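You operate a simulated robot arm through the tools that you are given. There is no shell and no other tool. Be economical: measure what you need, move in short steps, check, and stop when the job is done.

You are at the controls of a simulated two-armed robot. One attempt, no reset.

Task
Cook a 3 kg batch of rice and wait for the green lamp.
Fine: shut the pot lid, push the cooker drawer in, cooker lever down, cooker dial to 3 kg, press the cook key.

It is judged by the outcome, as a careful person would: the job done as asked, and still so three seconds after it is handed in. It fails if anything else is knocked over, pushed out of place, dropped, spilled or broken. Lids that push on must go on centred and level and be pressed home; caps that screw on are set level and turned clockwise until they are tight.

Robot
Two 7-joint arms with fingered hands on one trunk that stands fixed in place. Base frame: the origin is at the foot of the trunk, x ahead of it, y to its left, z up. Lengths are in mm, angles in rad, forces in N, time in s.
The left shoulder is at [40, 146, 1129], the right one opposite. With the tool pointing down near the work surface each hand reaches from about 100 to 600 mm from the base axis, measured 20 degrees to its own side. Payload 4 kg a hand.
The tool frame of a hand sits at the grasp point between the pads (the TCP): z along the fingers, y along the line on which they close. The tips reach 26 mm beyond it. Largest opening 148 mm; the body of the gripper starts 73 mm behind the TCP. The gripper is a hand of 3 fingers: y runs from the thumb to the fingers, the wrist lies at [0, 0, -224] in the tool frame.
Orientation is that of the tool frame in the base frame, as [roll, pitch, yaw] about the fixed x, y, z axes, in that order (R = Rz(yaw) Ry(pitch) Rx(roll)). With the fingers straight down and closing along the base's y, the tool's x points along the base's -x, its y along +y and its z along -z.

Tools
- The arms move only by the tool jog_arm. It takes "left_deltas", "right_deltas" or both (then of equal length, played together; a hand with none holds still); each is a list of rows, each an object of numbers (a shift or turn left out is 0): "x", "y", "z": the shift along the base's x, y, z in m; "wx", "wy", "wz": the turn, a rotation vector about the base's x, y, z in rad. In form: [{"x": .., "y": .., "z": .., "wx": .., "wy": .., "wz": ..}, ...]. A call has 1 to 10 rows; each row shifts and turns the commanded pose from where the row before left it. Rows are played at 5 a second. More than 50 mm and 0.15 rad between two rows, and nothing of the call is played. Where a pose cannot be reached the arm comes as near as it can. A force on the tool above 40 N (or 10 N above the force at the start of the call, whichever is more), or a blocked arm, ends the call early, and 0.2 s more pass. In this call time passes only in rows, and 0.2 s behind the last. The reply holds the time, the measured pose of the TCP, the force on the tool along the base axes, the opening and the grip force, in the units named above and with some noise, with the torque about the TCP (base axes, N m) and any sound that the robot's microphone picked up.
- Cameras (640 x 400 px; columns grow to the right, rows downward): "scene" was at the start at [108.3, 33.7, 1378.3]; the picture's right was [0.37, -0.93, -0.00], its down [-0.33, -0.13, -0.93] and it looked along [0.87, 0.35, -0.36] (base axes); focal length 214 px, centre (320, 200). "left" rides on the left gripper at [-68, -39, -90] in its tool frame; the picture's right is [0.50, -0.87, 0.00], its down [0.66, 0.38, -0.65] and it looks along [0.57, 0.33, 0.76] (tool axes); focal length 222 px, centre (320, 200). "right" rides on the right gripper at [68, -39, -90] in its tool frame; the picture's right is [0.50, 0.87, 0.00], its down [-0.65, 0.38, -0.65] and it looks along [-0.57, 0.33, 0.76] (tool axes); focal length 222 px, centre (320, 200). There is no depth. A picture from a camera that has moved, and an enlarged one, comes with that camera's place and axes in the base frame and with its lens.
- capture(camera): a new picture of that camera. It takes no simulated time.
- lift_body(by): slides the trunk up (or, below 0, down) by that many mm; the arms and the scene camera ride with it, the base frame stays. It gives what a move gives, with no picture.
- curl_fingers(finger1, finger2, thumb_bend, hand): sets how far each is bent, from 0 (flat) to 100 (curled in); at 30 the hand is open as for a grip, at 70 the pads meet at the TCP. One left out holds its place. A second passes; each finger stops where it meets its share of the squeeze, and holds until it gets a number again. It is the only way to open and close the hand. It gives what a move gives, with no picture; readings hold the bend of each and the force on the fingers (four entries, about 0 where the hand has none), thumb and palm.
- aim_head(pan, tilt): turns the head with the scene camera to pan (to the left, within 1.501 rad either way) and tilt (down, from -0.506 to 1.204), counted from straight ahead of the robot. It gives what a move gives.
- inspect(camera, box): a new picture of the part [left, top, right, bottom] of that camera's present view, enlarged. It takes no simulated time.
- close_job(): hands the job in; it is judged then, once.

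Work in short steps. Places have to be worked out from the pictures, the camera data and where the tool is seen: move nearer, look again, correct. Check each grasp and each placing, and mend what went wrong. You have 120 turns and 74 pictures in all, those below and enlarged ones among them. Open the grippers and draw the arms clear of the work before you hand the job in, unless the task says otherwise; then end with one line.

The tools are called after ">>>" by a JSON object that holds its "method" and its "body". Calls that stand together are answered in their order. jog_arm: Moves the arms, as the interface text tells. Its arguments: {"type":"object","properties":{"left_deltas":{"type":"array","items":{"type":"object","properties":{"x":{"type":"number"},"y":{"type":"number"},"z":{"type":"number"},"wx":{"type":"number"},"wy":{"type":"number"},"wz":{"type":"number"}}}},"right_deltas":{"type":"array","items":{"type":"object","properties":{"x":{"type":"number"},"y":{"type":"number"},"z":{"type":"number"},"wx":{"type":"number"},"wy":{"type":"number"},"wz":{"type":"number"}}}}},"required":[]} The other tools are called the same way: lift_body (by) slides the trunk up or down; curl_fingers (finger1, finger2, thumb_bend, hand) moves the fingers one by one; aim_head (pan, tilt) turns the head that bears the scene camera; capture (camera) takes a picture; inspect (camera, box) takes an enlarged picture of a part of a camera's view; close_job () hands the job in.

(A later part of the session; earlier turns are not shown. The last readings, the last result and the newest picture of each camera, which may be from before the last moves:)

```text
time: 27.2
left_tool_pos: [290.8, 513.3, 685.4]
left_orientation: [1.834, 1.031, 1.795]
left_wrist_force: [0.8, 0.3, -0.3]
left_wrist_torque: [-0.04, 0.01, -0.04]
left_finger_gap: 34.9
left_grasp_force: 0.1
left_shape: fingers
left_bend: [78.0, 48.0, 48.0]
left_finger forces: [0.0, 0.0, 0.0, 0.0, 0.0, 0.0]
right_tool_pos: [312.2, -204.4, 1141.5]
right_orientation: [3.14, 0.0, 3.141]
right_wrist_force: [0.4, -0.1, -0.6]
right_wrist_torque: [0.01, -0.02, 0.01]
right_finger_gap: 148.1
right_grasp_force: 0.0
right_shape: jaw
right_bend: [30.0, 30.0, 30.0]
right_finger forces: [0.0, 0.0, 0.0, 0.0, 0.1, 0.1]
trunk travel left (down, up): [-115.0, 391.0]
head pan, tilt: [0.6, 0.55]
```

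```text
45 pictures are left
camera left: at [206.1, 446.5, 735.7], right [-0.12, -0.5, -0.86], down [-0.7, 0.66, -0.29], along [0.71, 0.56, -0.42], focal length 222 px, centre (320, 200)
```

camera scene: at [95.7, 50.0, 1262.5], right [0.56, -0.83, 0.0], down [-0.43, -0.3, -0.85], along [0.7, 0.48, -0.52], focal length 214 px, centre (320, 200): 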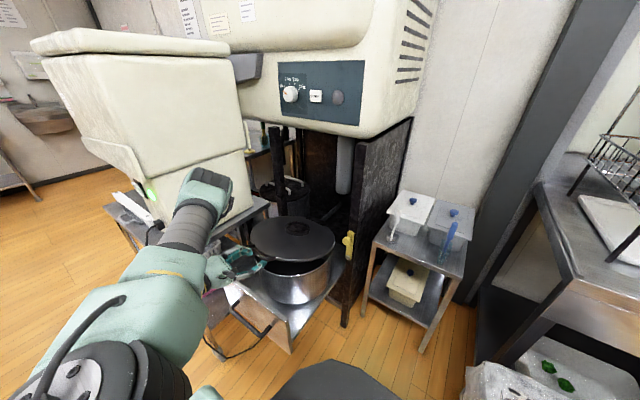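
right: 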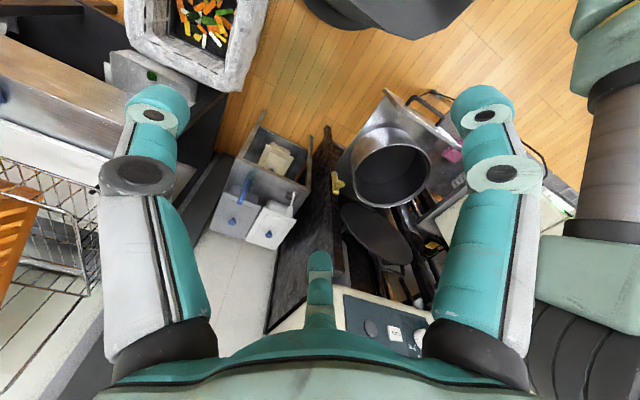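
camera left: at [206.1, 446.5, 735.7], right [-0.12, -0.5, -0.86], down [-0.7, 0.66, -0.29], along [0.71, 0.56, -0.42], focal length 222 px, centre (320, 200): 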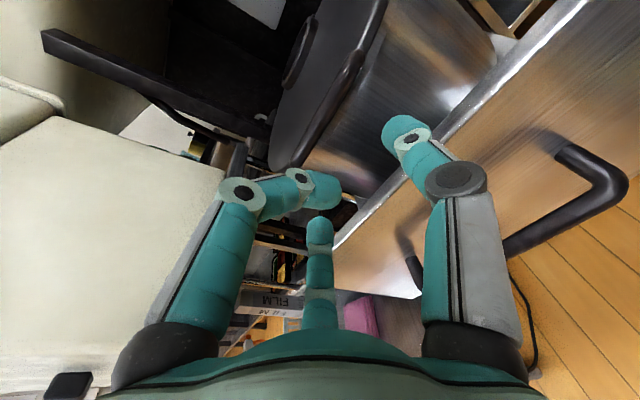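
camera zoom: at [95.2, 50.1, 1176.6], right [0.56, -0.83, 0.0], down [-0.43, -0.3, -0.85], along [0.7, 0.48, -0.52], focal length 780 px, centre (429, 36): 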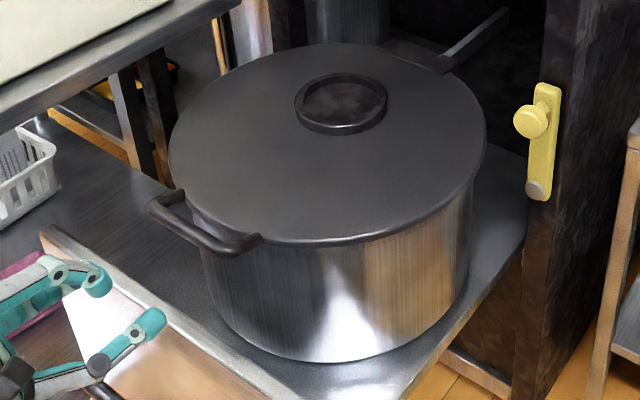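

Lid is closed flush and level. Next the drawer: plate at x≈316 (top z≈630, centre y≈500), handle bar near (272,465,570). I make a closed poker of the digits, back off, and lower to z≈600.

>>> {"method": "curl_fingers", "body": {"hand": "left", "finger1": 70, "finger2": 70, "thumb_bend": 70}}

>>> {"method": "jog_arm", "body": {"left_deltas": [{"x": -0.03, "y": -0.005}, {"x": -0.025, "y": -0.005}]}}

>>> {"method": "lift_body", "body": {"by": -88}}

>>> {"method": "capture", "body": {"camera": "left"}}

>>> {"method": "inspect", "body": {"camera": "scene", "box": [140, 150, 380, 360]}}

```text
time: 28.2
left_tool_pos: [290.7, 512.2, 683.8]
left_orientation: [1.834, 1.032, 1.797]
left_wrist_force: [-0.3, 0.0, -0.4]
left_wrist_torque: [-0.02, 0.0, -0.02]
left_finger_gap: 0.0
left_grasp_force: 0.1
left_shape: fingers
left_bend: [70.0, 69.0, 70.0]
left_finger forces: [0.1, 0.1, 0.0, 0.0, 0.0, 0.0]
right_tool_pos: [313.9, -204.7, 1141.2]
right_orientation: [-3.142, -0.003, -3.141]
right_wrist_force: [-0.6, -0.5, -0.3]
right_wrist_torque: [-0.01, 0.03, 0.01]
right_finger_gap: 147.5
right_grasp_force: 0.1
right_shape: jaw
right_bend: [30.0, 30.0, 30.0]
right_finger forces: [0.0, 0.1, 0.0, 0.0, 0.0, 0.0]
trunk travel left (down, up): [-115.0, 391.0]
head pan, tilt: [0.6, 0.55]
```

```text
time: 28.8
left_tool_pos: [236.1, 503.0, 683.5]
left_orientation: [1.835, 1.032, 1.796]
left_wrist_force: [-0.6, -0.4, 0.6]
left_wrist_torque: [0.01, 0.01, -0.03]
left_finger_gap: 0.2
left_grasp_force: 0.1
left_shape: fingers
left_bend: [70.0, 69.0, 70.0]
left_finger forces: [0.0, 0.0, 0.0, 0.0, 0.1, 0.0]
right_tool_pos: [313.8, -204.8, 1141.2]
right_orientation: [3.14, 0.0, -3.141]
right_wrist_force: [-0.3, -1.0, -0.4]
right_wrist_torque: [0.01, -0.01, 0.0]
right_finger_gap: 147.8
right_grasp_force: 0.0
right_shape: jaw
right_bend: [30.0, 30.0, 30.0]
right_finger forces: [0.0, 0.0, 0.1, 0.0, 0.0, 0.1]
trunk travel left (down, up): [-115.0, 391.0]
head pan, tilt: [0.6, 0.55]
```

```text
time: 30.0
left_tool_pos: [235.7, 503.1, 596.0]
left_orientation: [1.835, 1.031, 1.797]
left_wrist_force: [0.5, -0.3, 0.2]
left_wrist_torque: [0.01, -0.02, 0.02]
left_finger_gap: 0.0
left_grasp_force: 0.1
left_shape: fingers
left_bend: [70.0, 69.0, 70.0]
left_finger forces: [0.1, 0.0, 0.1, 0.0, 0.1, 0.0]
right_tool_pos: [312.9, -205.7, 1053.9]
right_orientation: [-3.141, 0.0, 3.141]
right_wrist_force: [0.2, 0.2, -0.3]
right_wrist_torque: [0.01, 0.0, 0.01]
right_finger_gap: 147.7
right_grasp_force: 0.0
right_shape: jaw
right_bend: [30.0, 30.0, 30.0]
right_finger forces: [0.1, 0.1, 0.1, 0.1, 0.0, 0.0]
trunk travel left (down, up): [-27.0, 479.0]
head pan, tilt: [0.6, 0.55]
```

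```text
44 pictures are left
camera left: at [151.8, 436.6, 646.5], right [-0.12, -0.5, -0.86], down [-0.7, 0.66, -0.29], along [0.71, 0.57, -0.43], focal length 222 px, centre (320, 200)
```

left: 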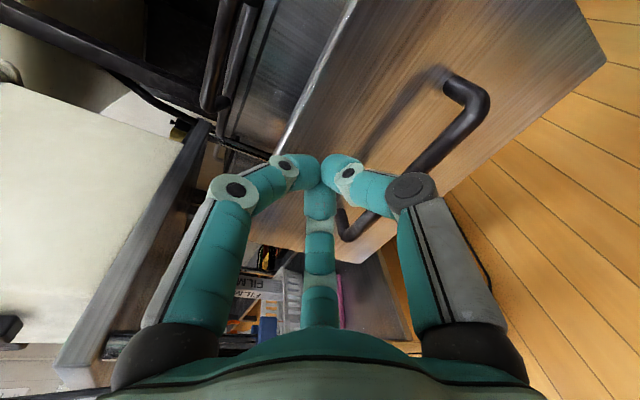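

```text
1.90 times, centred on (260, 255) of scene
camera zoom: at [95.7, 49.9, 1088.4], right [0.56, -0.83, 0.0], down [-0.43, -0.3, -0.85], along [0.7, 0.48, -0.52], focal length 408 px, centre (434, 95)
```

zoom: 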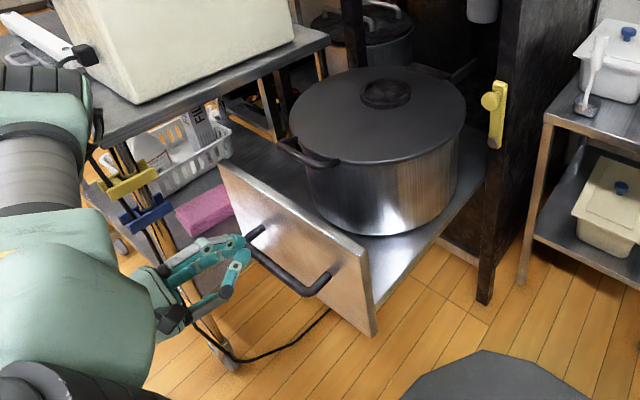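

Before pushing, I check where the left elbow is with respect to the table on the left.

>>> {"method": "aim_head", "body": {"pan": 1.0, "tilt": 0.8}}

>>> {"method": "capture", "body": {"camera": "scene"}}

```text
time: 30.9
left_tool_pos: [236.1, 504.3, 595.1]
left_orientation: [1.834, 1.031, 1.797]
left_wrist_force: [-0.4, -0.7, 0.5]
left_wrist_torque: [0.01, -0.02, 0.01]
left_finger_gap: 0.3
left_grasp_force: 0.0
left_shape: fingers
left_bend: [70.0, 69.0, 70.0]
left_finger forces: [0.1, 0.0, 0.0, 0.0, 0.0, 0.0]
right_tool_pos: [313.1, -204.5, 1053.0]
right_orientation: [3.141, -0.003, 3.141]
right_wrist_force: [-0.6, -0.6, -0.8]
right_wrist_torque: [0.03, -0.04, 0.02]
right_finger_gap: 147.6
right_grasp_force: 0.2
right_shape: jaw
right_bend: [30.0, 30.0, 30.0]
right_finger forces: [0.0, 0.0, 0.0, 0.0, 0.0, 0.1]
trunk travel left (down, up): [-27.0, 479.0]
head pan, tilt: [1.0, 0.799]
```

```text
42 pictures are left
camera scene: at [65.4, 67.0, 1067.1], right [0.84, -0.54, 0.0], down [-0.39, -0.6, -0.7], along [0.38, 0.59, -0.72], focal length 214 px, centre (320, 200)
```

scene: 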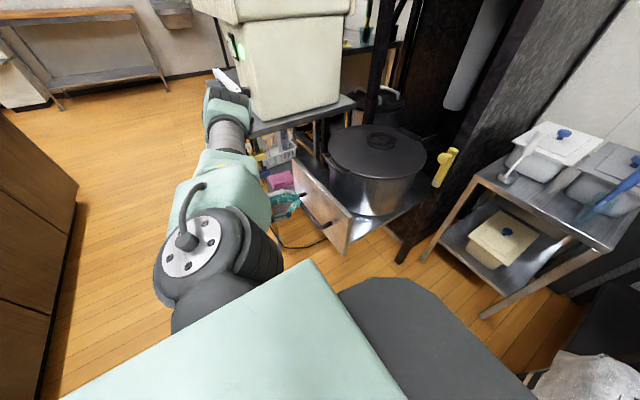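

The elbow sticks out toward the left table. Yawing the hand ~45° to the left brings wrist and elbow inward and eases reach; I do that about the TCP and look again.

>>> {"method": "jog_arm", "body": {"left_deltas": [{"wz": 0.15}, {"wz": 0.15}, {"wz": 0.15}, {"wz": 0.15}, {"wz": 0.15}]}}

>>> {"method": "capture", "body": {"camera": "scene"}}

>>> {"method": "capture", "body": {"camera": "left"}}

```text
time: 32.1
left_tool_pos: [236.1, 503.5, 596.3]
left_orientation: [1.835, 1.033, 2.549]
left_wrist_force: [-0.6, 0.0, -0.9]
left_wrist_torque: [0.04, -0.04, 0.03]
left_finger_gap: 0.3
left_grasp_force: 0.0
left_shape: fingers
left_bend: [70.0, 69.0, 70.0]
left_finger forces: [0.0, 0.0, 0.0, 0.1, 0.0, 0.0]
right_tool_pos: [311.7, -205.5, 1052.8]
right_orientation: [-3.141, 0.0, -3.14]
right_wrist_force: [0.3, 0.1, 0.2]
right_wrist_torque: [-0.04, 0.0, 0.0]
right_finger_gap: 148.0
right_grasp_force: 0.0
right_shape: jaw
right_bend: [30.0, 30.0, 30.0]
right_finger forces: [0.1, 0.0, 0.0, 0.1, 0.0, 0.0]
trunk travel left (down, up): [-27.0, 479.0]
head pan, tilt: [1.0, 0.799]
```

```text
41 pictures are left
camera scene: at [65.3, 67.1, 1067.0], right [0.84, -0.54, 0.0], down [-0.39, -0.6, -0.7], along [0.38, 0.59, -0.72], focal length 214 px, centre (320, 200)
```

scene: 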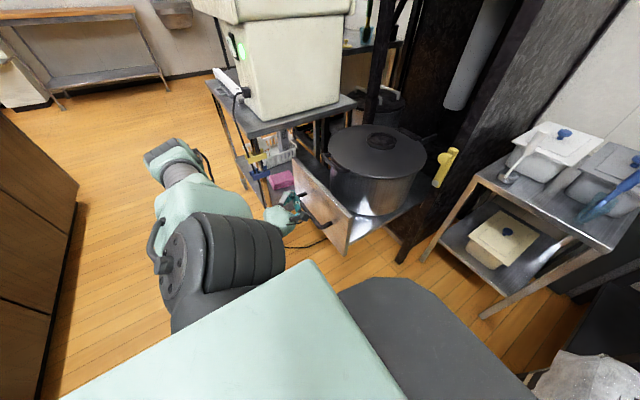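

```text
40 pictures are left
camera left: at [220.8, 397.3, 646.1], right [0.26, -0.45, -0.86], down [-0.96, 0.0, -0.29], along [0.13, 0.9, -0.43], focal length 222 px, centre (320, 200)
```

left: 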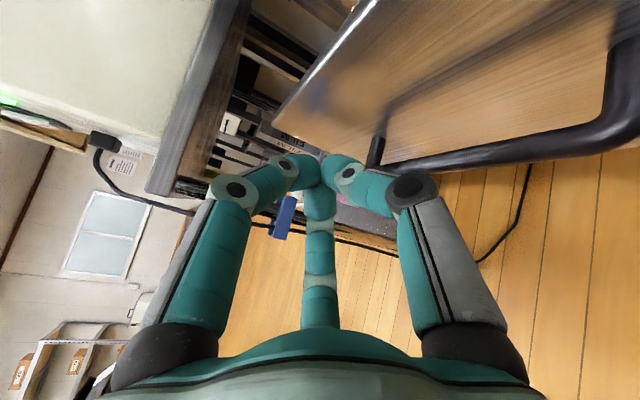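

Elbow now clear. I shift slightly left/up to clear the handle's leg, and advance to touch the plate.

>>> {"method": "jog_arm", "body": {"left_deltas": [{"y": 0.02, "z": 0.008}, {"x": 0.025}, {"x": 0.015}, {"x": 0.015}, {"x": 0.015}, {"x": 0.01}]}}

>>> {"method": "capture", "body": {"camera": "left"}}

```text
time: 33.5
left_tool_pos: [315.5, 523.1, 602.2]
left_orientation: [1.834, 1.032, 2.549]
left_wrist_force: [-2.0, 0.5, 0.4]
left_wrist_torque: [0.02, 0.05, 0.05]
left_finger_gap: 0.1
left_grasp_force: 1.3
left_shape: fingers
left_bend: [70.0, 69.0, 70.0]
left_finger forces: [0.0, 0.0, 0.0, 0.0, 2.8, 0.0]
right_tool_pos: [312.3, -205.3, 1052.5]
right_orientation: [3.141, 0.0, 3.141]
right_wrist_force: [0.3, -0.4, 0.2]
right_wrist_torque: [-0.04, 0.0, 0.0]
right_finger_gap: 147.9
right_grasp_force: 0.0
right_shape: jaw
right_bend: [30.0, 30.0, 30.0]
right_finger forces: [0.0, 0.0, 0.1, 0.0, 0.0, 0.0]
trunk travel left (down, up): [-27.0, 479.0]
head pan, tilt: [1.0, 0.799]
```

```text
39 pictures are left
camera left: at [300.2, 417.1, 654.1], right [0.26, -0.45, -0.86], down [-0.96, 0.0, -0.29], along [0.13, 0.9, -0.43], focal length 222 px, centre (320, 200)
```

left: 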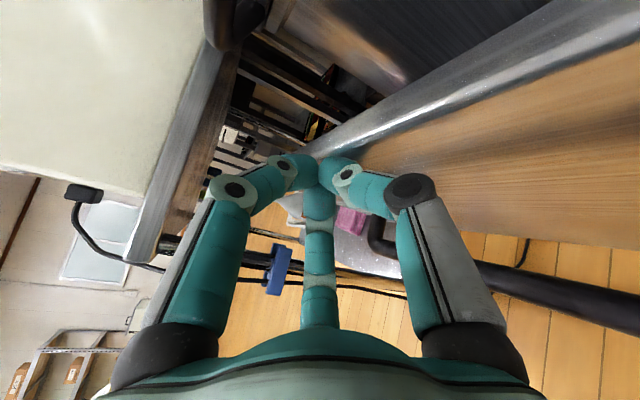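

Contact near the plate's top edge. I back off a little, lower 12 mm for a safer contact, and then push in steps.

>>> {"method": "jog_arm", "body": {"left_deltas": [{"x": -0.012}, {"z": -0.012}, {"x": 0.012}, {"x": 0.015}, {"x": 0.02}]}}

>>> {"method": "capture", "body": {"camera": "left"}}

```text
time: 34.7
left_tool_pos: [353.2, 523.0, 591.9]
left_orientation: [1.831, 1.034, 2.542]
left_wrist_force: [0.1, 0.1, -0.4]
left_wrist_torque: [0.0, 0.01, 0.0]
left_finger_gap: 0.1
left_grasp_force: 0.2
left_shape: fingers
left_bend: [69.0, 69.0, 70.0]
left_finger forces: [0.0, 0.0, 0.0, 0.1, 0.0, 0.0]
right_tool_pos: [314.1, -205.0, 1053.9]
right_orientation: [-3.141, -0.004, -3.141]
right_wrist_force: [0.0, 0.1, 0.3]
right_wrist_torque: [-0.03, 0.0, -0.03]
right_finger_gap: 147.9
right_grasp_force: 0.1
right_shape: jaw
right_bend: [30.0, 30.0, 30.0]
right_finger forces: [0.0, 0.0, 0.0, 0.0, 0.0, 0.0]
trunk travel left (down, up): [-27.0, 479.0]
head pan, tilt: [1.0, 0.799]
```

```text
38 pictures are left
camera left: at [336.7, 416.6, 643.0], right [0.26, -0.44, -0.86], down [-0.96, 0.01, -0.29], along [0.13, 0.9, -0.42], focal length 222 px, centre (320, 200)
```

left: 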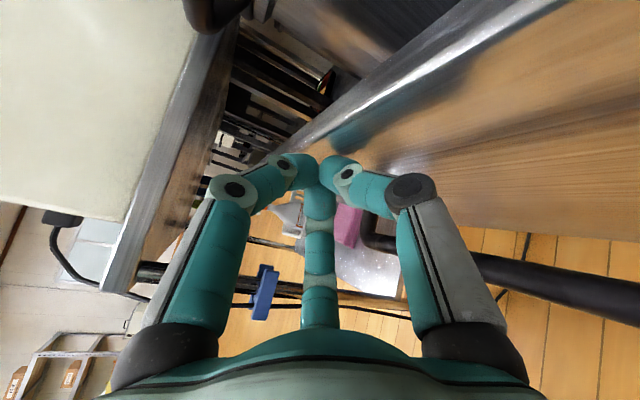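

Drawer slides easily. Continue pushing in 30 mm steps.

>>> {"method": "jog_arm", "body": {"left_deltas": [{"x": 0.03}, {"x": 0.03}, {"x": 0.03}, {"x": 0.03}]}}

>>> {"method": "capture", "body": {"camera": "scene"}}

```text
time: 35.7
left_tool_pos: [391.4, 546.3, 576.5]
left_orientation: [1.834, 1.033, 2.546]
left_wrist_force: [0.4, 0.5, 0.2]
left_wrist_torque: [-0.03, -0.02, -0.01]
left_finger_gap: 0.0
left_grasp_force: 0.1
left_shape: fingers
left_bend: [69.0, 69.0, 70.0]
left_finger forces: [0.0, 0.1, 0.0, 0.0, 0.1, 0.1]
left hand out of reach, approached as far as the arm can: row 2, 3, 4
right_tool_pos: [313.2, -206.1, 1055.0]
right_orientation: [3.141, -0.003, 3.141]
right_wrist_force: [-0.3, -0.1, 0.4]
right_wrist_torque: [0.02, 0.0, -0.02]
right_finger_gap: 147.7
right_grasp_force: 0.2
right_shape: jaw
right_bend: [30.0, 30.0, 30.0]
right_finger forces: [0.1, 0.1, 0.0, 0.1, 0.0, 0.0]
trunk travel left (down, up): [-27.0, 479.0]
head pan, tilt: [1.0, 0.799]
```

```text
37 pictures are left
camera scene: at [65.4, 67.1, 1067.0], right [0.84, -0.54, 0.0], down [-0.39, -0.6, -0.7], along [0.38, 0.59, -0.72], focal length 214 px, centre (320, 200)
```

scene: 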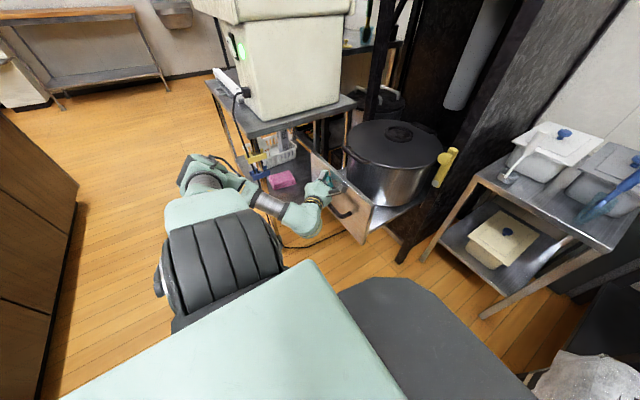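

The wrist is at a joint limit at this yaw. I back off, reduce the yaw, recentre on the plate, and continue.

>>> {"method": "jog_arm", "body": {"left_deltas": [{"x": -0.02, "wz": -0.1}, {"y": -0.01, "z": 0.007, "wz": -0.1}, {"y": -0.01, "z": 0.007, "wz": -0.1}, {"wz": -0.1}]}}

>>> {"method": "jog_arm", "body": {"left_deltas": [{"x": 0.03}, {"x": 0.03}, {"x": 0.03}, {"x": 0.03}, {"x": 0.03}]}}

>>> {"method": "capture", "body": {"camera": "scene"}}

>>> {"method": "capture", "body": {"camera": "left"}}

```text
time: 36.7
left_tool_pos: [373.1, 524.7, 593.1]
left_orientation: [1.835, 1.034, 2.146]
left_wrist_force: [0.6, 0.8, -0.6]
left_wrist_torque: [0.0, -0.03, 0.0]
left_finger_gap: 0.0
left_grasp_force: 0.0
left_shape: fingers
left_bend: [69.0, 69.0, 70.0]
left_finger forces: [0.0, 0.1, 0.0, 0.0, 0.0, 0.0]
right_tool_pos: [312.1, -204.6, 1052.7]
right_orientation: [-3.14, -0.002, 3.141]
right_wrist_force: [-0.3, 0.5, 0.3]
right_wrist_torque: [0.01, 0.0, -0.01]
right_finger_gap: 148.1
right_grasp_force: 0.1
right_shape: jaw
right_bend: [30.0, 30.0, 30.0]
right_finger forces: [0.0, 0.0, 0.0, 0.1, 0.1, 0.1]
trunk travel left (down, up): [-27.0, 479.0]
head pan, tilt: [1.0, 0.799]
```

```text
time: 37.9
left_tool_pos: [453.9, 538.3, 590.0]
left_orientation: [1.833, 1.032, 2.146]
left_wrist_force: [-0.4, 0.7, 0.6]
left_wrist_torque: [-0.01, -0.02, 0.0]
left_finger_gap: 0.2
left_grasp_force: 0.1
left_shape: fingers
left_bend: [69.0, 69.0, 70.0]
left_finger forces: [0.0, 0.0, 0.0, 0.1, 0.0, 0.0]
left hand out of reach, approached as far as the arm can: row 3, 4, 5
right_tool_pos: [313.4, -205.3, 1054.2]
right_orientation: [-3.141, -0.002, -3.14]
right_wrist_force: [0.4, 0.3, -0.6]
right_wrist_torque: [-0.03, 0.0, 0.01]
right_finger_gap: 147.9
right_grasp_force: 0.0
right_shape: jaw
right_bend: [30.0, 30.0, 30.0]
right_finger forces: [0.0, 0.0, 0.0, 0.1, 0.0, 0.1]
trunk travel left (down, up): [-27.0, 479.0]
head pan, tilt: [1.0, 0.799]
```

```text
36 pictures are left
camera scene: at [65.5, 67.0, 1067.0], right [0.84, -0.54, 0.0], down [-0.39, -0.6, -0.7], along [0.38, 0.59, -0.72], focal length 214 px, centre (320, 200)
```

scene: 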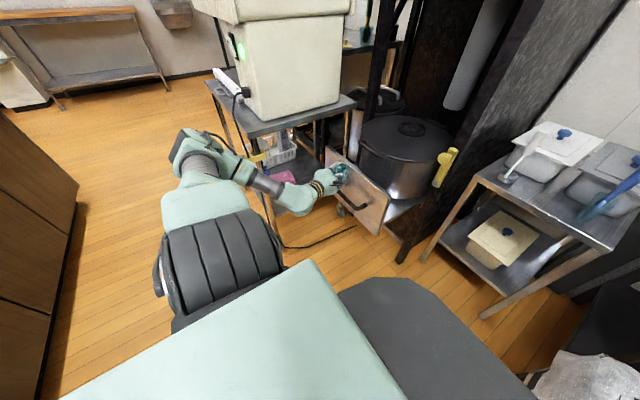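

```text
35 pictures are left
camera left: at [398.2, 447.8, 642.0], right [0.06, -0.51, -0.86], down [-0.88, 0.38, -0.29], along [0.47, 0.77, -0.43], focal length 222 px, centre (320, 200)
```

left: 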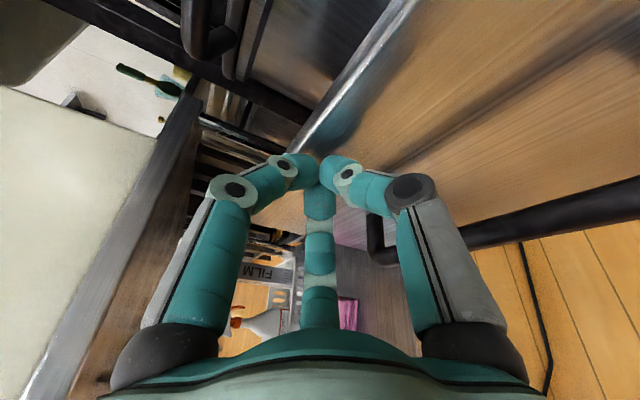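

The left-out elbow blocks further advance. I'll retract, raise the trunk, and get back to the pitched-down, extended posture that reached far earlier, then come down to the plate in that posture.

>>> {"method": "jog_arm", "body": {"left_deltas": [{"x": -0.04, "y": -0.005}, {"x": -0.04, "y": -0.005}, {"x": -0.03, "y": -0.005}]}}

>>> {"method": "lift_body", "body": {"by": 173}}

>>> {"method": "jog_arm", "body": {"left_deltas": [{"z": 0.04, "wy": 0.03}, {"z": 0.04, "wy": 0.03}, {"z": 0.04, "wy": 0.03}, {"z": 0.04, "wy": 0.05}, {"z": 0.04, "wy": 0.05}, {"x": 0.02, "z": 0.04, "wy": 0.1}, {"x": 0.03, "z": 0.03, "wy": 0.1}, {"x": 0.04, "z": 0.02, "wy": 0.1}, {"x": 0.04, "wy": 0.1}, {"x": 0.04, "wy": 0.1}]}}

>>> {"method": "capture", "body": {"camera": "scene"}}

```text
time: 38.7
left_tool_pos: [341.0, 522.9, 592.1]
left_orientation: [1.833, 1.03, 2.144]
left_wrist_force: [-0.1, 0.6, -0.1]
left_wrist_torque: [0.01, 0.03, -0.01]
left_finger_gap: 0.0
left_grasp_force: 0.1
left_shape: fingers
left_bend: [69.0, 69.0, 70.0]
left_finger forces: [0.1, 0.1, 0.0, 0.0, 0.0, 0.0]
right_tool_pos: [312.6, -206.0, 1052.4]
right_orientation: [-3.141, -0.002, 3.141]
right_wrist_force: [0.0, 0.7, -0.6]
right_wrist_torque: [0.01, -0.02, 0.0]
right_finger_gap: 147.8
right_grasp_force: 0.1
right_shape: jaw
right_bend: [30.0, 30.0, 30.0]
right_finger forces: [0.0, 0.1, 0.0, 0.0, 0.1, 0.0]
trunk travel left (down, up): [-27.0, 479.0]
head pan, tilt: [1.0, 0.799]
```

```text
time: 40.6
left_tool_pos: [342.6, 521.9, 765.8]
left_orientation: [1.835, 1.032, 2.149]
left_wrist_force: [-0.3, 0.2, -0.3]
left_wrist_torque: [0.03, 0.0, 0.03]
left_finger_gap: 0.1
left_grasp_force: 0.1
left_shape: fingers
left_bend: [69.0, 69.0, 70.0]
left_finger forces: [0.0, 0.0, 0.0, 0.0, 0.0, 0.1]
right_tool_pos: [312.9, -204.6, 1227.4]
right_orientation: [3.141, -0.002, 3.141]
right_wrist_force: [0.0, -0.4, -0.2]
right_wrist_torque: [0.03, -0.01, -0.01]
right_finger_gap: 147.7
right_grasp_force: 0.0
right_shape: jaw
right_bend: [30.0, 30.0, 30.0]
right_finger forces: [0.1, 0.0, 0.0, 0.1, 0.1, 0.0]
trunk travel left (down, up): [-200.0, 306.0]
head pan, tilt: [1.0, 0.799]
```

```text
time: 42.8
left_tool_pos: [521.1, 537.4, 1052.2]
left_orientation: [2.492, 0.502, 2.63]
left_wrist_force: [0.5, -0.3, -0.1]
left_wrist_torque: [-0.01, 0.01, -0.02]
left_finger_gap: 0.0
left_grasp_force: 0.0
left_shape: fingers
left_bend: [69.0, 69.0, 70.0]
left_finger forces: [0.0, 0.0, 0.0, 0.1, 0.0, 0.1]
left hand out of reach, approached as far as the arm can: row 4, 5
right_tool_pos: [314.0, -204.7, 1226.5]
right_orientation: [3.142, -0.002, -3.141]
right_wrist_force: [-0.4, -0.4, 0.3]
right_wrist_torque: [0.01, 0.01, -0.03]
right_finger_gap: 147.8
right_grasp_force: 0.0
right_shape: jaw
right_bend: [30.0, 30.0, 30.0]
right_finger forces: [0.0, 0.1, 0.0, 0.1, 0.1, 0.1]
trunk travel left (down, up): [-200.0, 306.0]
head pan, tilt: [1.0, 0.799]
```

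```text
34 pictures are left
camera scene: at [66.4, 67.3, 1241.0], right [0.84, -0.54, 0.0], down [-0.39, -0.6, -0.7], along [0.38, 0.59, -0.72], focal length 214 px, centre (320, 200)
```

scene: 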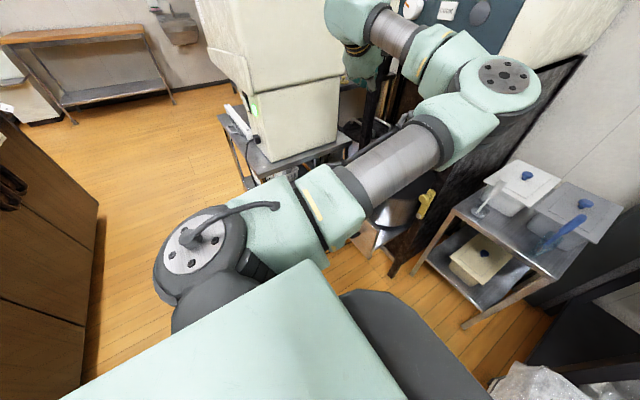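

Elbow is now forward-inside. I lower the trunk fully with the hand up there, then take a look before descending.

>>> {"method": "jog_arm", "body": {"left_deltas": [{"x": -0.04, "y": -0.01}, {"x": -0.04, "y": -0.01}]}}

>>> {"method": "lift_body", "body": {"by": -200}}

>>> {"method": "jog_arm", "body": {"left_deltas": [{"z": -0.03}, {"z": -0.03}, {"z": -0.03}]}}

>>> {"method": "capture", "body": {"camera": "scene"}}

>>> {"method": "capture", "body": {"camera": "left"}}

```text
time: 43.4
left_tool_pos: [437.4, 518.2, 1050.3]
left_orientation: [2.491, 0.505, 2.625]
left_wrist_force: [-0.6, 0.0, -0.2]
left_wrist_torque: [-0.01, -0.04, 0.01]
left_finger_gap: 0.0
left_grasp_force: 0.0
left_shape: fingers
left_bend: [69.0, 69.0, 70.0]
left_finger forces: [0.1, 0.1, 0.0, 0.0, 0.1, 0.0]
right_tool_pos: [312.8, -205.5, 1228.1]
right_orientation: [-3.142, 0.001, 3.141]
right_wrist_force: [0.0, 0.1, 0.7]
right_wrist_torque: [-0.01, -0.02, 0.03]
right_finger_gap: 148.0
right_grasp_force: 0.1
right_shape: jaw
right_bend: [30.0, 30.0, 30.0]
right_finger forces: [0.0, 0.0, 0.0, 0.0, 0.1, 0.1]
trunk travel left (down, up): [-200.0, 306.0]
head pan, tilt: [1.0, 0.799]
```

```text
time: 45.6
left_tool_pos: [438.3, 518.8, 851.7]
left_orientation: [2.49, 0.504, 2.628]
left_wrist_force: [0.5, -0.2, -0.3]
left_wrist_torque: [0.02, 0.03, 0.01]
left_finger_gap: 0.0
left_grasp_force: 0.1
left_shape: fingers
left_bend: [69.0, 69.0, 70.0]
left_finger forces: [0.1, 0.0, 0.0, 0.0, 0.0, 0.0]
right_tool_pos: [314.2, -206.0, 1028.8]
right_orientation: [-3.141, -0.001, 3.141]
right_wrist_force: [0.0, -0.7, -0.4]
right_wrist_torque: [0.01, -0.04, 0.0]
right_finger_gap: 148.0
right_grasp_force: 0.1
right_shape: jaw
right_bend: [30.0, 30.0, 30.0]
right_finger forces: [0.0, 0.0, 0.0, 0.2, 0.0, 0.0]
trunk travel left (down, up): [0.0, 506.0]
head pan, tilt: [1.0, 0.799]
```

```text
time: 46.4
left_tool_pos: [442.7, 518.9, 760.4]
left_orientation: [2.489, 0.505, 2.629]
left_wrist_force: [0.2, -0.4, 0.2]
left_wrist_torque: [0.01, 0.02, 0.01]
left_finger_gap: 0.2
left_grasp_force: 0.0
left_shape: fingers
left_bend: [69.0, 69.0, 70.0]
left_finger forces: [0.0, 0.0, 0.1, 0.0, 0.1, 0.0]
right_tool_pos: [314.5, -203.9, 1028.1]
right_orientation: [3.141, -0.001, 3.14]
right_wrist_force: [0.7, 0.3, 0.4]
right_wrist_torque: [0.0, -0.01, 0.03]
right_finger_gap: 147.9
right_grasp_force: 0.0
right_shape: jaw
right_bend: [30.0, 30.0, 30.0]
right_finger forces: [0.0, 0.1, 0.1, 0.1, 0.0, 0.0]
trunk travel left (down, up): [0.0, 506.0]
head pan, tilt: [1.0, 0.799]
```

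```text
33 pictures are left
camera scene: at [65.8, 67.3, 1041.4], right [0.84, -0.54, 0.0], down [-0.39, -0.6, -0.7], along [0.38, 0.59, -0.72], focal length 214 px, centre (320, 200)
```

scene: 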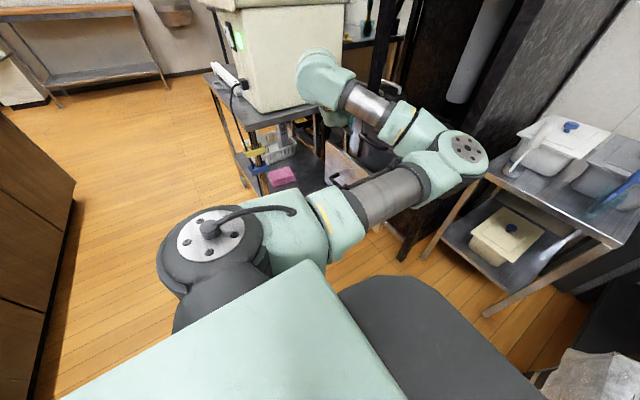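

```text
32 pictures are left
camera left: at [431.0, 427.8, 835.5], right [-0.5, -0.51, -0.7], down [-0.86, 0.38, 0.34], along [0.09, 0.77, -0.63], focal length 222 px, centre (320, 200)
```

left: 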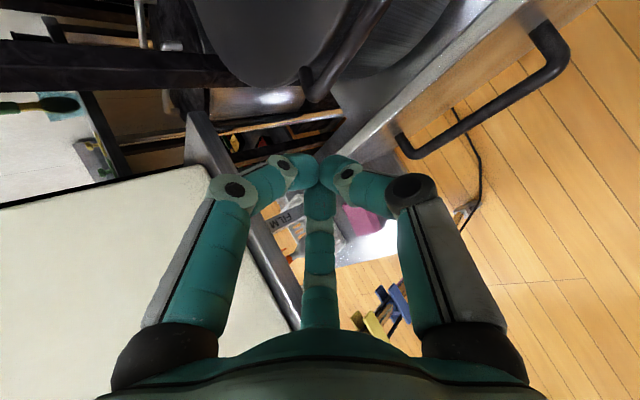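

Posture is good: plate at x≈498 now. I descend so the tip is at z≈605, just under the plate's top edge and above the handle bar.

>>> {"method": "jog_arm", "body": {"left_deltas": [{"x": -0.003, "z": -0.03}, {"z": -0.03}, {"z": -0.03}, {"z": -0.03}, {"z": -0.017}]}}

>>> {"method": "capture", "body": {"camera": "left"}}

>>> {"method": "capture", "body": {"camera": "scene"}}

```text
time: 47.6
left_tool_pos: [435.0, 518.9, 624.4]
left_orientation: [2.488, 0.506, 2.626]
left_wrist_force: [-0.4, 0.7, -0.5]
left_wrist_torque: [-0.01, 0.01, 0.01]
left_finger_gap: 0.0
left_grasp_force: 0.0
left_shape: fingers
left_bend: [69.0, 69.0, 70.0]
left_finger forces: [0.0, 0.0, 0.0, 0.0, 0.0, 0.1]
right_tool_pos: [313.4, -205.3, 1029.0]
right_orientation: [3.141, -0.001, -3.141]
right_wrist_force: [0.1, 0.5, 0.5]
right_wrist_torque: [0.0, 0.0, 0.0]
right_finger_gap: 147.9
right_grasp_force: 0.1
right_shape: jaw
right_bend: [30.0, 30.0, 30.0]
right_finger forces: [0.1, 0.0, 0.0, 0.1, 0.1, 0.0]
trunk travel left (down, up): [0.0, 506.0]
head pan, tilt: [1.0, 0.799]
```

```text
31 pictures are left
camera left: at [425.6, 427.8, 700.8], right [-0.5, -0.51, -0.7], down [-0.86, 0.38, 0.34], along [0.09, 0.77, -0.63], focal length 222 px, centre (320, 200)
```

left: 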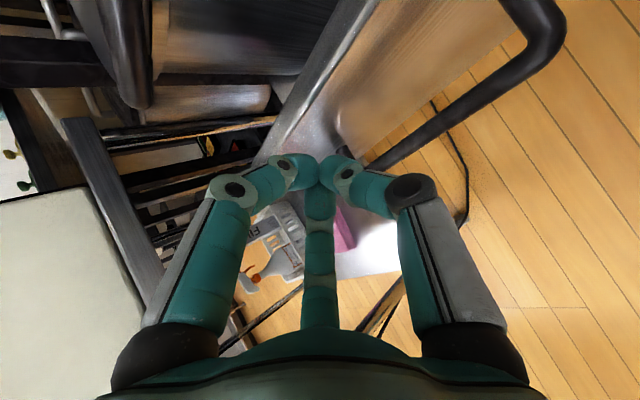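

```text
30 pictures are left
camera scene: at [65.5, 67.0, 1041.4], right [0.84, -0.54, 0.0], down [-0.39, -0.6, -0.7], along [0.38, 0.59, -0.72], focal length 214 px, centre (320, 200)
```

scene: 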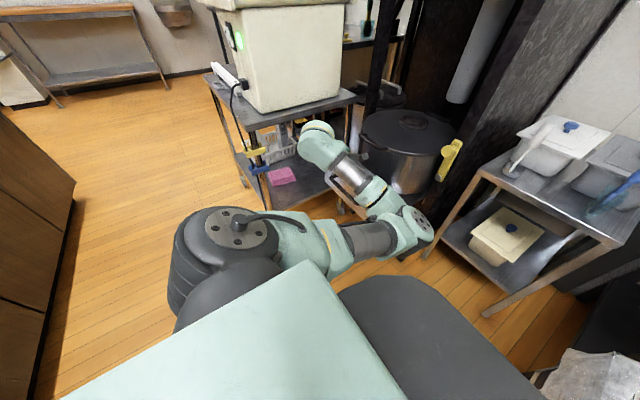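

Now push forward in this posture.

>>> {"method": "jog_arm", "body": {"left_deltas": [{"x": 0.015, "y": -0.015}, {"x": 0.02}, {"x": 0.025}, {"x": 0.025}, {"x": 0.025}]}}

>>> {"method": "capture", "body": {"camera": "left"}}

```text
time: 48.8
left_tool_pos: [548.8, 502.9, 626.8]
left_orientation: [2.489, 0.508, 2.626]
left_wrist_force: [-0.1, 0.7, -0.3]
left_wrist_torque: [0.01, 0.01, 0.02]
left_finger_gap: 0.2
left_grasp_force: 0.0
left_shape: fingers
left_bend: [69.0, 69.0, 70.0]
left_finger forces: [0.1, 0.1, 0.1, 0.1, 0.0, 0.0]
right_tool_pos: [313.1, -205.2, 1028.5]
right_orientation: [-3.14, -0.001, -3.141]
right_wrist_force: [0.6, 0.4, 0.8]
right_wrist_torque: [0.0, -0.03, 0.0]
right_finger_gap: 148.0
right_grasp_force: 0.0
right_shape: jaw
right_bend: [30.0, 30.0, 30.0]
right_finger forces: [0.0, 0.1, 0.0, 0.0, 0.0, 0.0]
trunk travel left (down, up): [0.0, 506.0]
head pan, tilt: [1.0, 0.799]
```

```text
29 pictures are left
camera left: at [538.1, 413.2, 701.9], right [-0.5, -0.51, -0.7], down [-0.86, 0.38, 0.34], along [0.1, 0.77, -0.63], focal length 222 px, centre (320, 200)
```

left: 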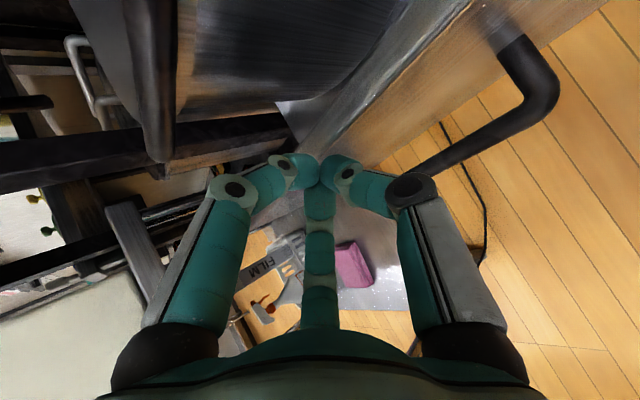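

Works well. Continue with care toward the end stop.

>>> {"method": "jog_arm", "body": {"left_deltas": [{"x": 0.02}, {"x": 0.02}, {"x": 0.02}, {"x": 0.02}]}}

>>> {"method": "capture", "body": {"camera": "scene"}}

```text
time: 49.8
left_tool_pos: [629.3, 502.6, 626.7]
left_orientation: [2.49, 0.508, 2.627]
left_wrist_force: [0.5, -0.7, 0.2]
left_wrist_torque: [-0.01, -0.02, -0.01]
left_finger_gap: 0.3
left_grasp_force: 0.1
left_shape: fingers
left_bend: [69.0, 69.0, 70.0]
left_finger forces: [0.1, 0.1, 0.0, 0.0, 0.1, 0.1]
right_tool_pos: [312.8, -205.2, 1027.7]
right_orientation: [-3.141, -0.002, -3.14]
right_wrist_force: [-0.7, -0.6, 0.0]
right_wrist_torque: [0.01, -0.02, -0.01]
right_finger_gap: 147.8
right_grasp_force: 0.0
right_shape: jaw
right_bend: [30.0, 30.0, 30.0]
right_finger forces: [0.0, 0.0, 0.0, 0.1, 0.0, 0.0]
trunk travel left (down, up): [0.0, 506.0]
head pan, tilt: [1.0, 0.799]
```

```text
28 pictures are left
camera scene: at [65.8, 66.8, 1041.4], right [0.84, -0.54, 0.0], down [-0.39, -0.6, -0.7], along [0.38, 0.59, -0.72], focal length 214 px, centre (320, 200)
```

scene: 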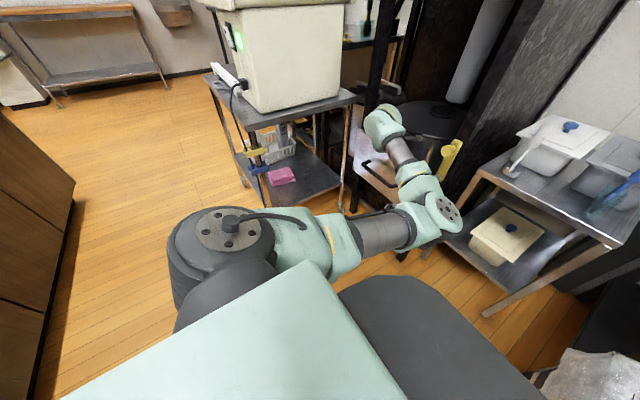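

Still moving freely; I go on in smaller steps until it stops.

>>> {"method": "jog_arm", "body": {"left_deltas": [{"x": 0.015}, {"x": 0.015}, {"x": 0.012}, {"x": 0.01}, {"x": 0.01}]}}

>>> {"method": "aim_head", "body": {"pan": 0.65, "tilt": 0.5}}

>>> {"method": "capture", "body": {"camera": "scene"}}

>>> {"method": "capture", "body": {"camera": "left"}}

```text
time: 51.0
left_tool_pos: [689.7, 503.2, 624.6]
left_orientation: [2.491, 0.505, 2.627]
left_wrist_force: [0.0, 0.8, 0.0]
left_wrist_torque: [0.01, 0.03, 0.0]
left_finger_gap: 0.0
left_grasp_force: 0.0
left_shape: fingers
left_bend: [69.0, 69.0, 70.0]
left_finger forces: [0.1, 0.0, 0.0, 0.1, 0.0, 0.0]
right_tool_pos: [313.4, -205.8, 1027.0]
right_orientation: [-3.141, -0.002, 3.142]
right_wrist_force: [0.2, -0.5, 0.1]
right_wrist_torque: [0.01, 0.01, -0.01]
right_finger_gap: 147.8
right_grasp_force: 0.1
right_shape: jaw
right_bend: [30.0, 30.0, 30.0]
right_finger forces: [0.0, 0.1, 0.0, 0.0, 0.0, 0.1]
trunk travel left (down, up): [0.0, 506.0]
head pan, tilt: [1.0, 0.799]
```

```text
time: 51.8
left_tool_pos: [687.9, 503.5, 625.0]
left_orientation: [2.492, 0.505, 2.629]
left_wrist_force: [0.3, 0.1, -0.6]
left_wrist_torque: [0.0, -0.01, 0.01]
left_finger_gap: 0.2
left_grasp_force: 0.1
left_shape: fingers
left_bend: [69.0, 69.0, 70.0]
left_finger forces: [0.0, 0.0, 0.1, 0.0, 0.0, 0.0]
right_tool_pos: [313.0, -205.1, 1027.7]
right_orientation: [-3.14, -0.001, 3.141]
right_wrist_force: [0.4, -0.3, 0.6]
right_wrist_torque: [0.03, 0.01, -0.01]
right_finger_gap: 148.0
right_grasp_force: 0.0
right_shape: jaw
right_bend: [30.0, 30.0, 30.0]
right_finger forces: [0.1, 0.0, 0.0, 0.1, 0.0, 0.1]
trunk travel left (down, up): [0.0, 506.0]
head pan, tilt: [0.649, 0.499]
```

```text
27 pictures are left
camera scene: at [94.3, 54.2, 1067.3], right [0.61, -0.8, 0.0], down [-0.38, -0.29, -0.88], along [0.7, 0.53, -0.48], focal length 214 px, centre (320, 200)
```

scene: 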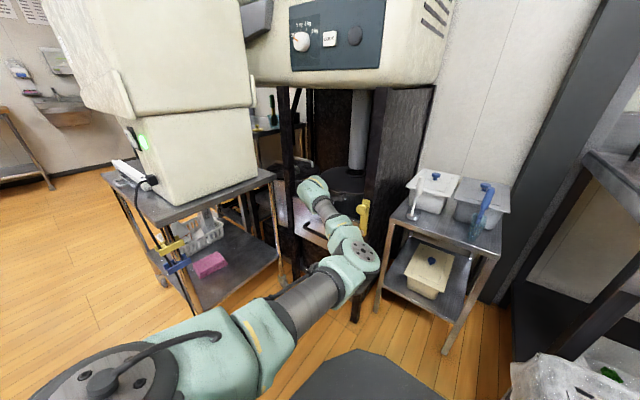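

```text
26 pictures are left
camera left: at [677.5, 412.8, 699.6], right [-0.5, -0.51, -0.7], down [-0.86, 0.38, 0.34], along [0.09, 0.77, -0.63], focal length 222 px, centre (320, 200)
```

left: 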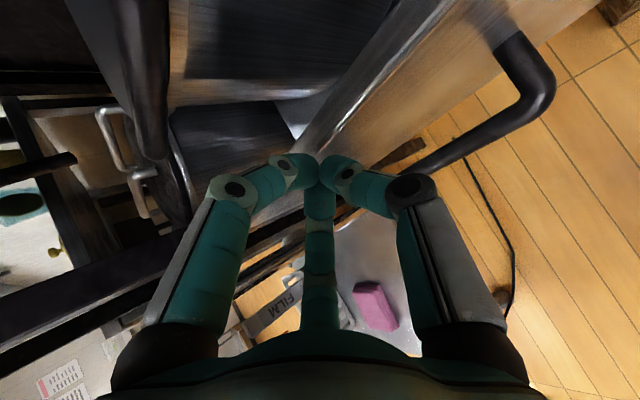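

The plate is still not home. Continue pushing in 10 mm steps to the stop.

>>> {"method": "jog_arm", "body": {"left_deltas": [{"x": 0.01}, {"x": 0.01}, {"x": 0.01}, {"x": 0.01}, {"x": 0.01}]}}

>>> {"method": "inspect", "body": {"camera": "scene", "box": [220, 130, 420, 330]}}

```text
time: 52.4
left_tool_pos: [697.2, 507.7, 623.0]
left_orientation: [2.494, 0.49, 2.641]
left_wrist_force: [-27.2, -4.8, 1.3]
left_wrist_torque: [-0.12, 0.62, -0.08]
left_finger_gap: 0.2
left_grasp_force: 14.1
left_shape: fingers
left_bend: [70.0, 69.0, 69.0]
left_finger forces: [0.1, 0.1, 0.1, 0.0, 28.7, 0.0]
right_tool_pos: [311.8, -206.6, 1028.9]
right_orientation: [3.14, 0.0, -3.141]
right_wrist_force: [0.4, 0.3, 1.0]
right_wrist_torque: [0.01, 0.01, 0.0]
right_finger_gap: 147.8
right_grasp_force: 0.1
right_shape: jaw
right_bend: [30.0, 30.0, 30.0]
right_finger forces: [0.1, 0.0, 0.1, 0.1, 0.1, 0.1]
trunk travel left (down, up): [0.0, 506.0]
head pan, tilt: [0.649, 0.499]
stopped in row 2 (left hand): the force on the tool passed its limit at 49 N (the readings are from after the stop); the commanded pose is now the measured one
```

```text
2.00 times, centred on (320, 230) of scene
camera zoom: at [91.8, 53.3, 1067.6], right [0.61, -0.8, 0.0], down [-0.38, -0.29, -0.88], along [0.7, 0.53, -0.48], focal length 429 px, centre (320, 140)
```

zoom: 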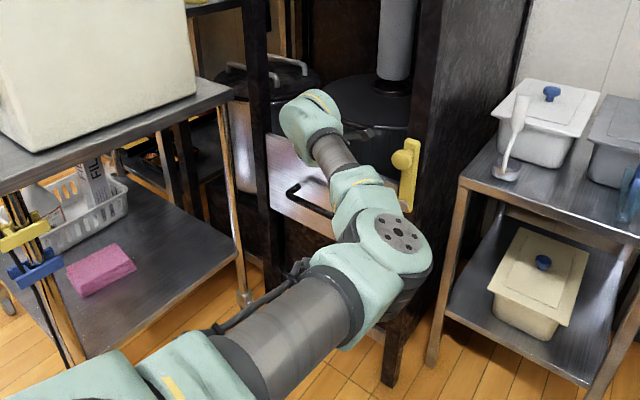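

The drawer hit its stop, plate flush with the posts. I retract the hand back along the same path and then look closely at the lever.

>>> {"method": "jog_arm", "body": {"left_deltas": [{"x": -0.03}, {"x": -0.04}, {"x": -0.04}, {"x": -0.03, "z": 0.02}, {"x": -0.03, "z": 0.04}, {"z": 0.04}, {"z": 0.04}]}}

>>> {"method": "inspect", "body": {"camera": "scene", "box": [310, 170, 410, 270]}}

>>> {"method": "capture", "body": {"camera": "left"}}

```text
time: 54.0
left_tool_pos: [530.1, 508.1, 762.4]
left_orientation: [2.496, 0.493, 2.639]
left_wrist_force: [-0.2, -0.3, 0.0]
left_wrist_torque: [0.0, -0.01, 0.01]
left_finger_gap: 0.0
left_grasp_force: 0.0
left_shape: fingers
left_bend: [70.0, 69.0, 70.0]
left_finger forces: [0.1, 0.0, 0.0, 0.0, 0.1, 0.0]
right_tool_pos: [313.6, -205.7, 1028.4]
right_orientation: [3.141, 0.0, -3.142]
right_wrist_force: [-0.3, -0.4, -0.8]
right_wrist_torque: [-0.02, 0.0, -0.02]
right_finger_gap: 147.7
right_grasp_force: 0.2
right_shape: jaw
right_bend: [30.0, 30.0, 30.0]
right_finger forces: [0.0, 0.0, 0.0, 0.0, 0.1, 0.0]
trunk travel left (down, up): [0.0, 506.0]
head pan, tilt: [0.649, 0.499]
```

```text
4.00 times, centred on (360, 220) of scene
camera zoom: at [93.9, 54.0, 1067.4], right [0.6, -0.8, 0.0], down [-0.38, -0.29, -0.88], along [0.7, 0.53, -0.48], focal length 858 px, centre (160, 120)
```

zoom: 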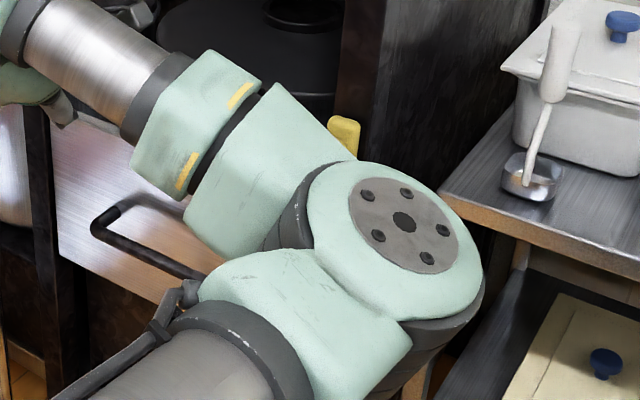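

```text
23 pictures are left
camera left: at [520.9, 416.1, 838.0], right [-0.5, -0.51, -0.7], down [-0.86, 0.37, 0.35], along [0.08, 0.78, -0.63], focal length 222 px, centre (320, 200)
```

left: 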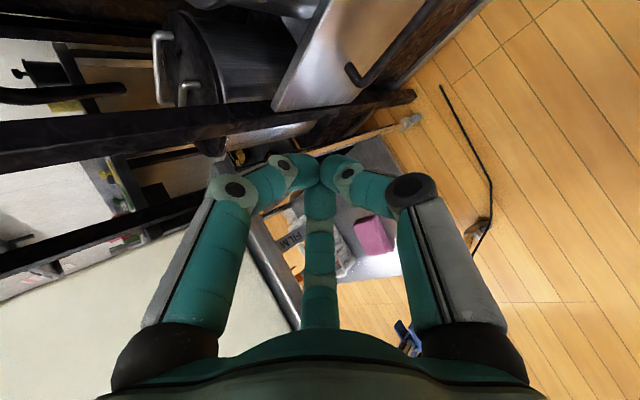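

Drawer is home. Lever knob triangulates to about (657,313,702), a peg protruding toward the robot on the right post. I raise the trunk 130 mm and bring the left hand above/in front of the lever for a close look.

>>> {"method": "lift_body", "body": {"by": 130}}

>>> {"method": "jog_arm", "body": {"left_deltas": [{"y": -0.03, "x": 0.01, "wz": -0.04}, {"y": -0.03, "x": 0.01, "wz": -0.04}, {"y": -0.03, "x": 0.01, "wz": -0.04}, {"y": -0.03, "z": -0.015, "wz": -0.04}, {"y": -0.03, "z": -0.02, "wz": -0.04}, {"y": -0.03, "z": -0.02, "wz": -0.04}, {"y": -0.008, "z": -0.02}]}}

>>> {"method": "capture", "body": {"camera": "left"}}

>>> {"method": "capture", "body": {"camera": "scene"}}

```text
time: 55.6
left_tool_pos: [529.7, 507.7, 890.8]
left_orientation: [2.497, 0.494, 2.636]
left_wrist_force: [0.3, 0.3, 0.8]
left_wrist_torque: [0.0, 0.02, -0.03]
left_finger_gap: 0.2
left_grasp_force: 0.0
left_shape: fingers
left_bend: [70.0, 69.0, 70.0]
left_finger forces: [0.0, 0.0, 0.0, 0.1, 0.1, 0.0]
right_tool_pos: [313.6, -205.8, 1156.4]
right_orientation: [3.141, -0.002, 3.14]
right_wrist_force: [-0.6, 0.0, -0.1]
right_wrist_torque: [0.01, 0.02, -0.04]
right_finger_gap: 147.6
right_grasp_force: 0.1
right_shape: jaw
right_bend: [30.0, 30.0, 30.0]
right_finger forces: [0.0, 0.0, 0.0, 0.0, 0.1, 0.1]
trunk travel left (down, up): [-130.0, 376.0]
head pan, tilt: [0.649, 0.499]
```

```text
time: 57.2
left_tool_pos: [560.7, 327.9, 822.2]
left_orientation: [2.483, 0.502, 2.404]
left_wrist_force: [0.0, 0.7, 0.4]
left_wrist_torque: [-0.04, 0.0, 0.0]
left_finger_gap: 0.1
left_grasp_force: 0.1
left_shape: fingers
left_bend: [70.0, 69.0, 70.0]
left_finger forces: [0.0, 0.0, 0.0, 0.1, 0.1, 0.0]
right_tool_pos: [314.1, -203.9, 1157.1]
right_orientation: [-3.141, -0.002, 3.142]
right_wrist_force: [-0.4, -0.3, -0.9]
right_wrist_torque: [-0.01, -0.01, 0.02]
right_finger_gap: 147.6
right_grasp_force: 0.0
right_shape: jaw
right_bend: [30.0, 30.0, 30.0]
right_finger forces: [0.1, 0.1, 0.1, 0.0, 0.1, 0.1]
trunk travel left (down, up): [-130.0, 376.0]
head pan, tilt: [0.649, 0.499]
```

```text
22 pictures are left
camera left: at [529.7, 241.3, 896.5], right [-0.6, -0.38, -0.71], down [-0.76, 0.55, 0.34], along [0.26, 0.74, -0.62], focal length 222 px, centre (320, 200)
```

left: 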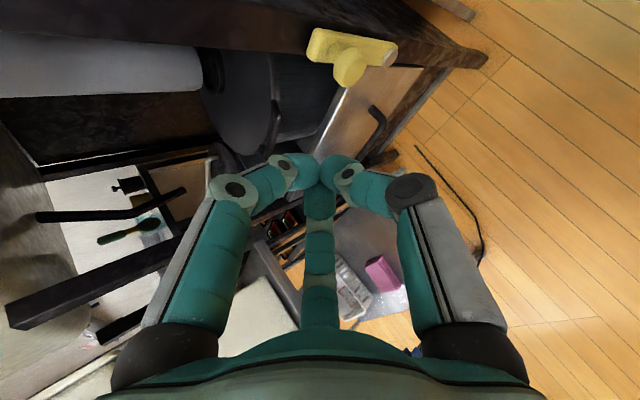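

```text
21 pictures are left
camera scene: at [94.5, 54.5, 1196.3], right [0.6, -0.8, 0.0], down [-0.38, -0.29, -0.88], along [0.7, 0.53, -0.48], focal length 214 px, centre (320, 200)
```

scene: 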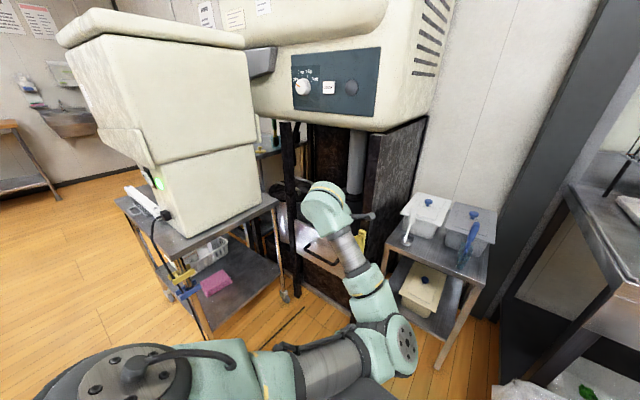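

The lever is in clear view; I enlarge it to see how it moves.

>>> {"method": "inspect", "body": {"camera": "left", "box": [290, 10, 420, 100]}}

>>> {"method": "inspect", "body": {"camera": "scene", "box": [335, 210, 395, 260]}}

```text
4.44 times, centred on (355, 55) of left
camera zoom: at [529.7, 241.3, 896.5], right [-0.6, -0.38, -0.71], down [-0.76, 0.55, 0.34], along [0.26, 0.74, -0.62], focal length 987 px, centre (164, 844)
```

zoom: 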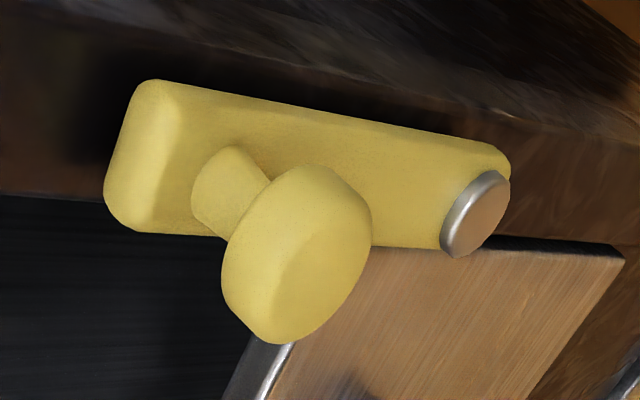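

```text
8.00 times, centred on (365, 235) of scene
camera zoom: at [94.5, 54.5, 1196.3], right [0.6, -0.8, 0.0], down [-0.38, -0.29, -0.88], along [0.7, 0.53, -0.48], focal length 1716 px, centre (-40, -80)
```

zoom: 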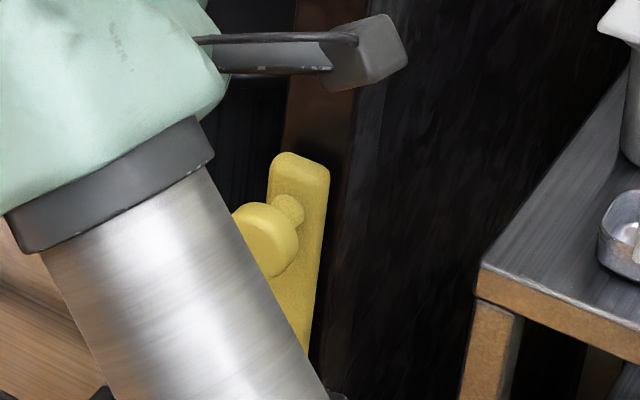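

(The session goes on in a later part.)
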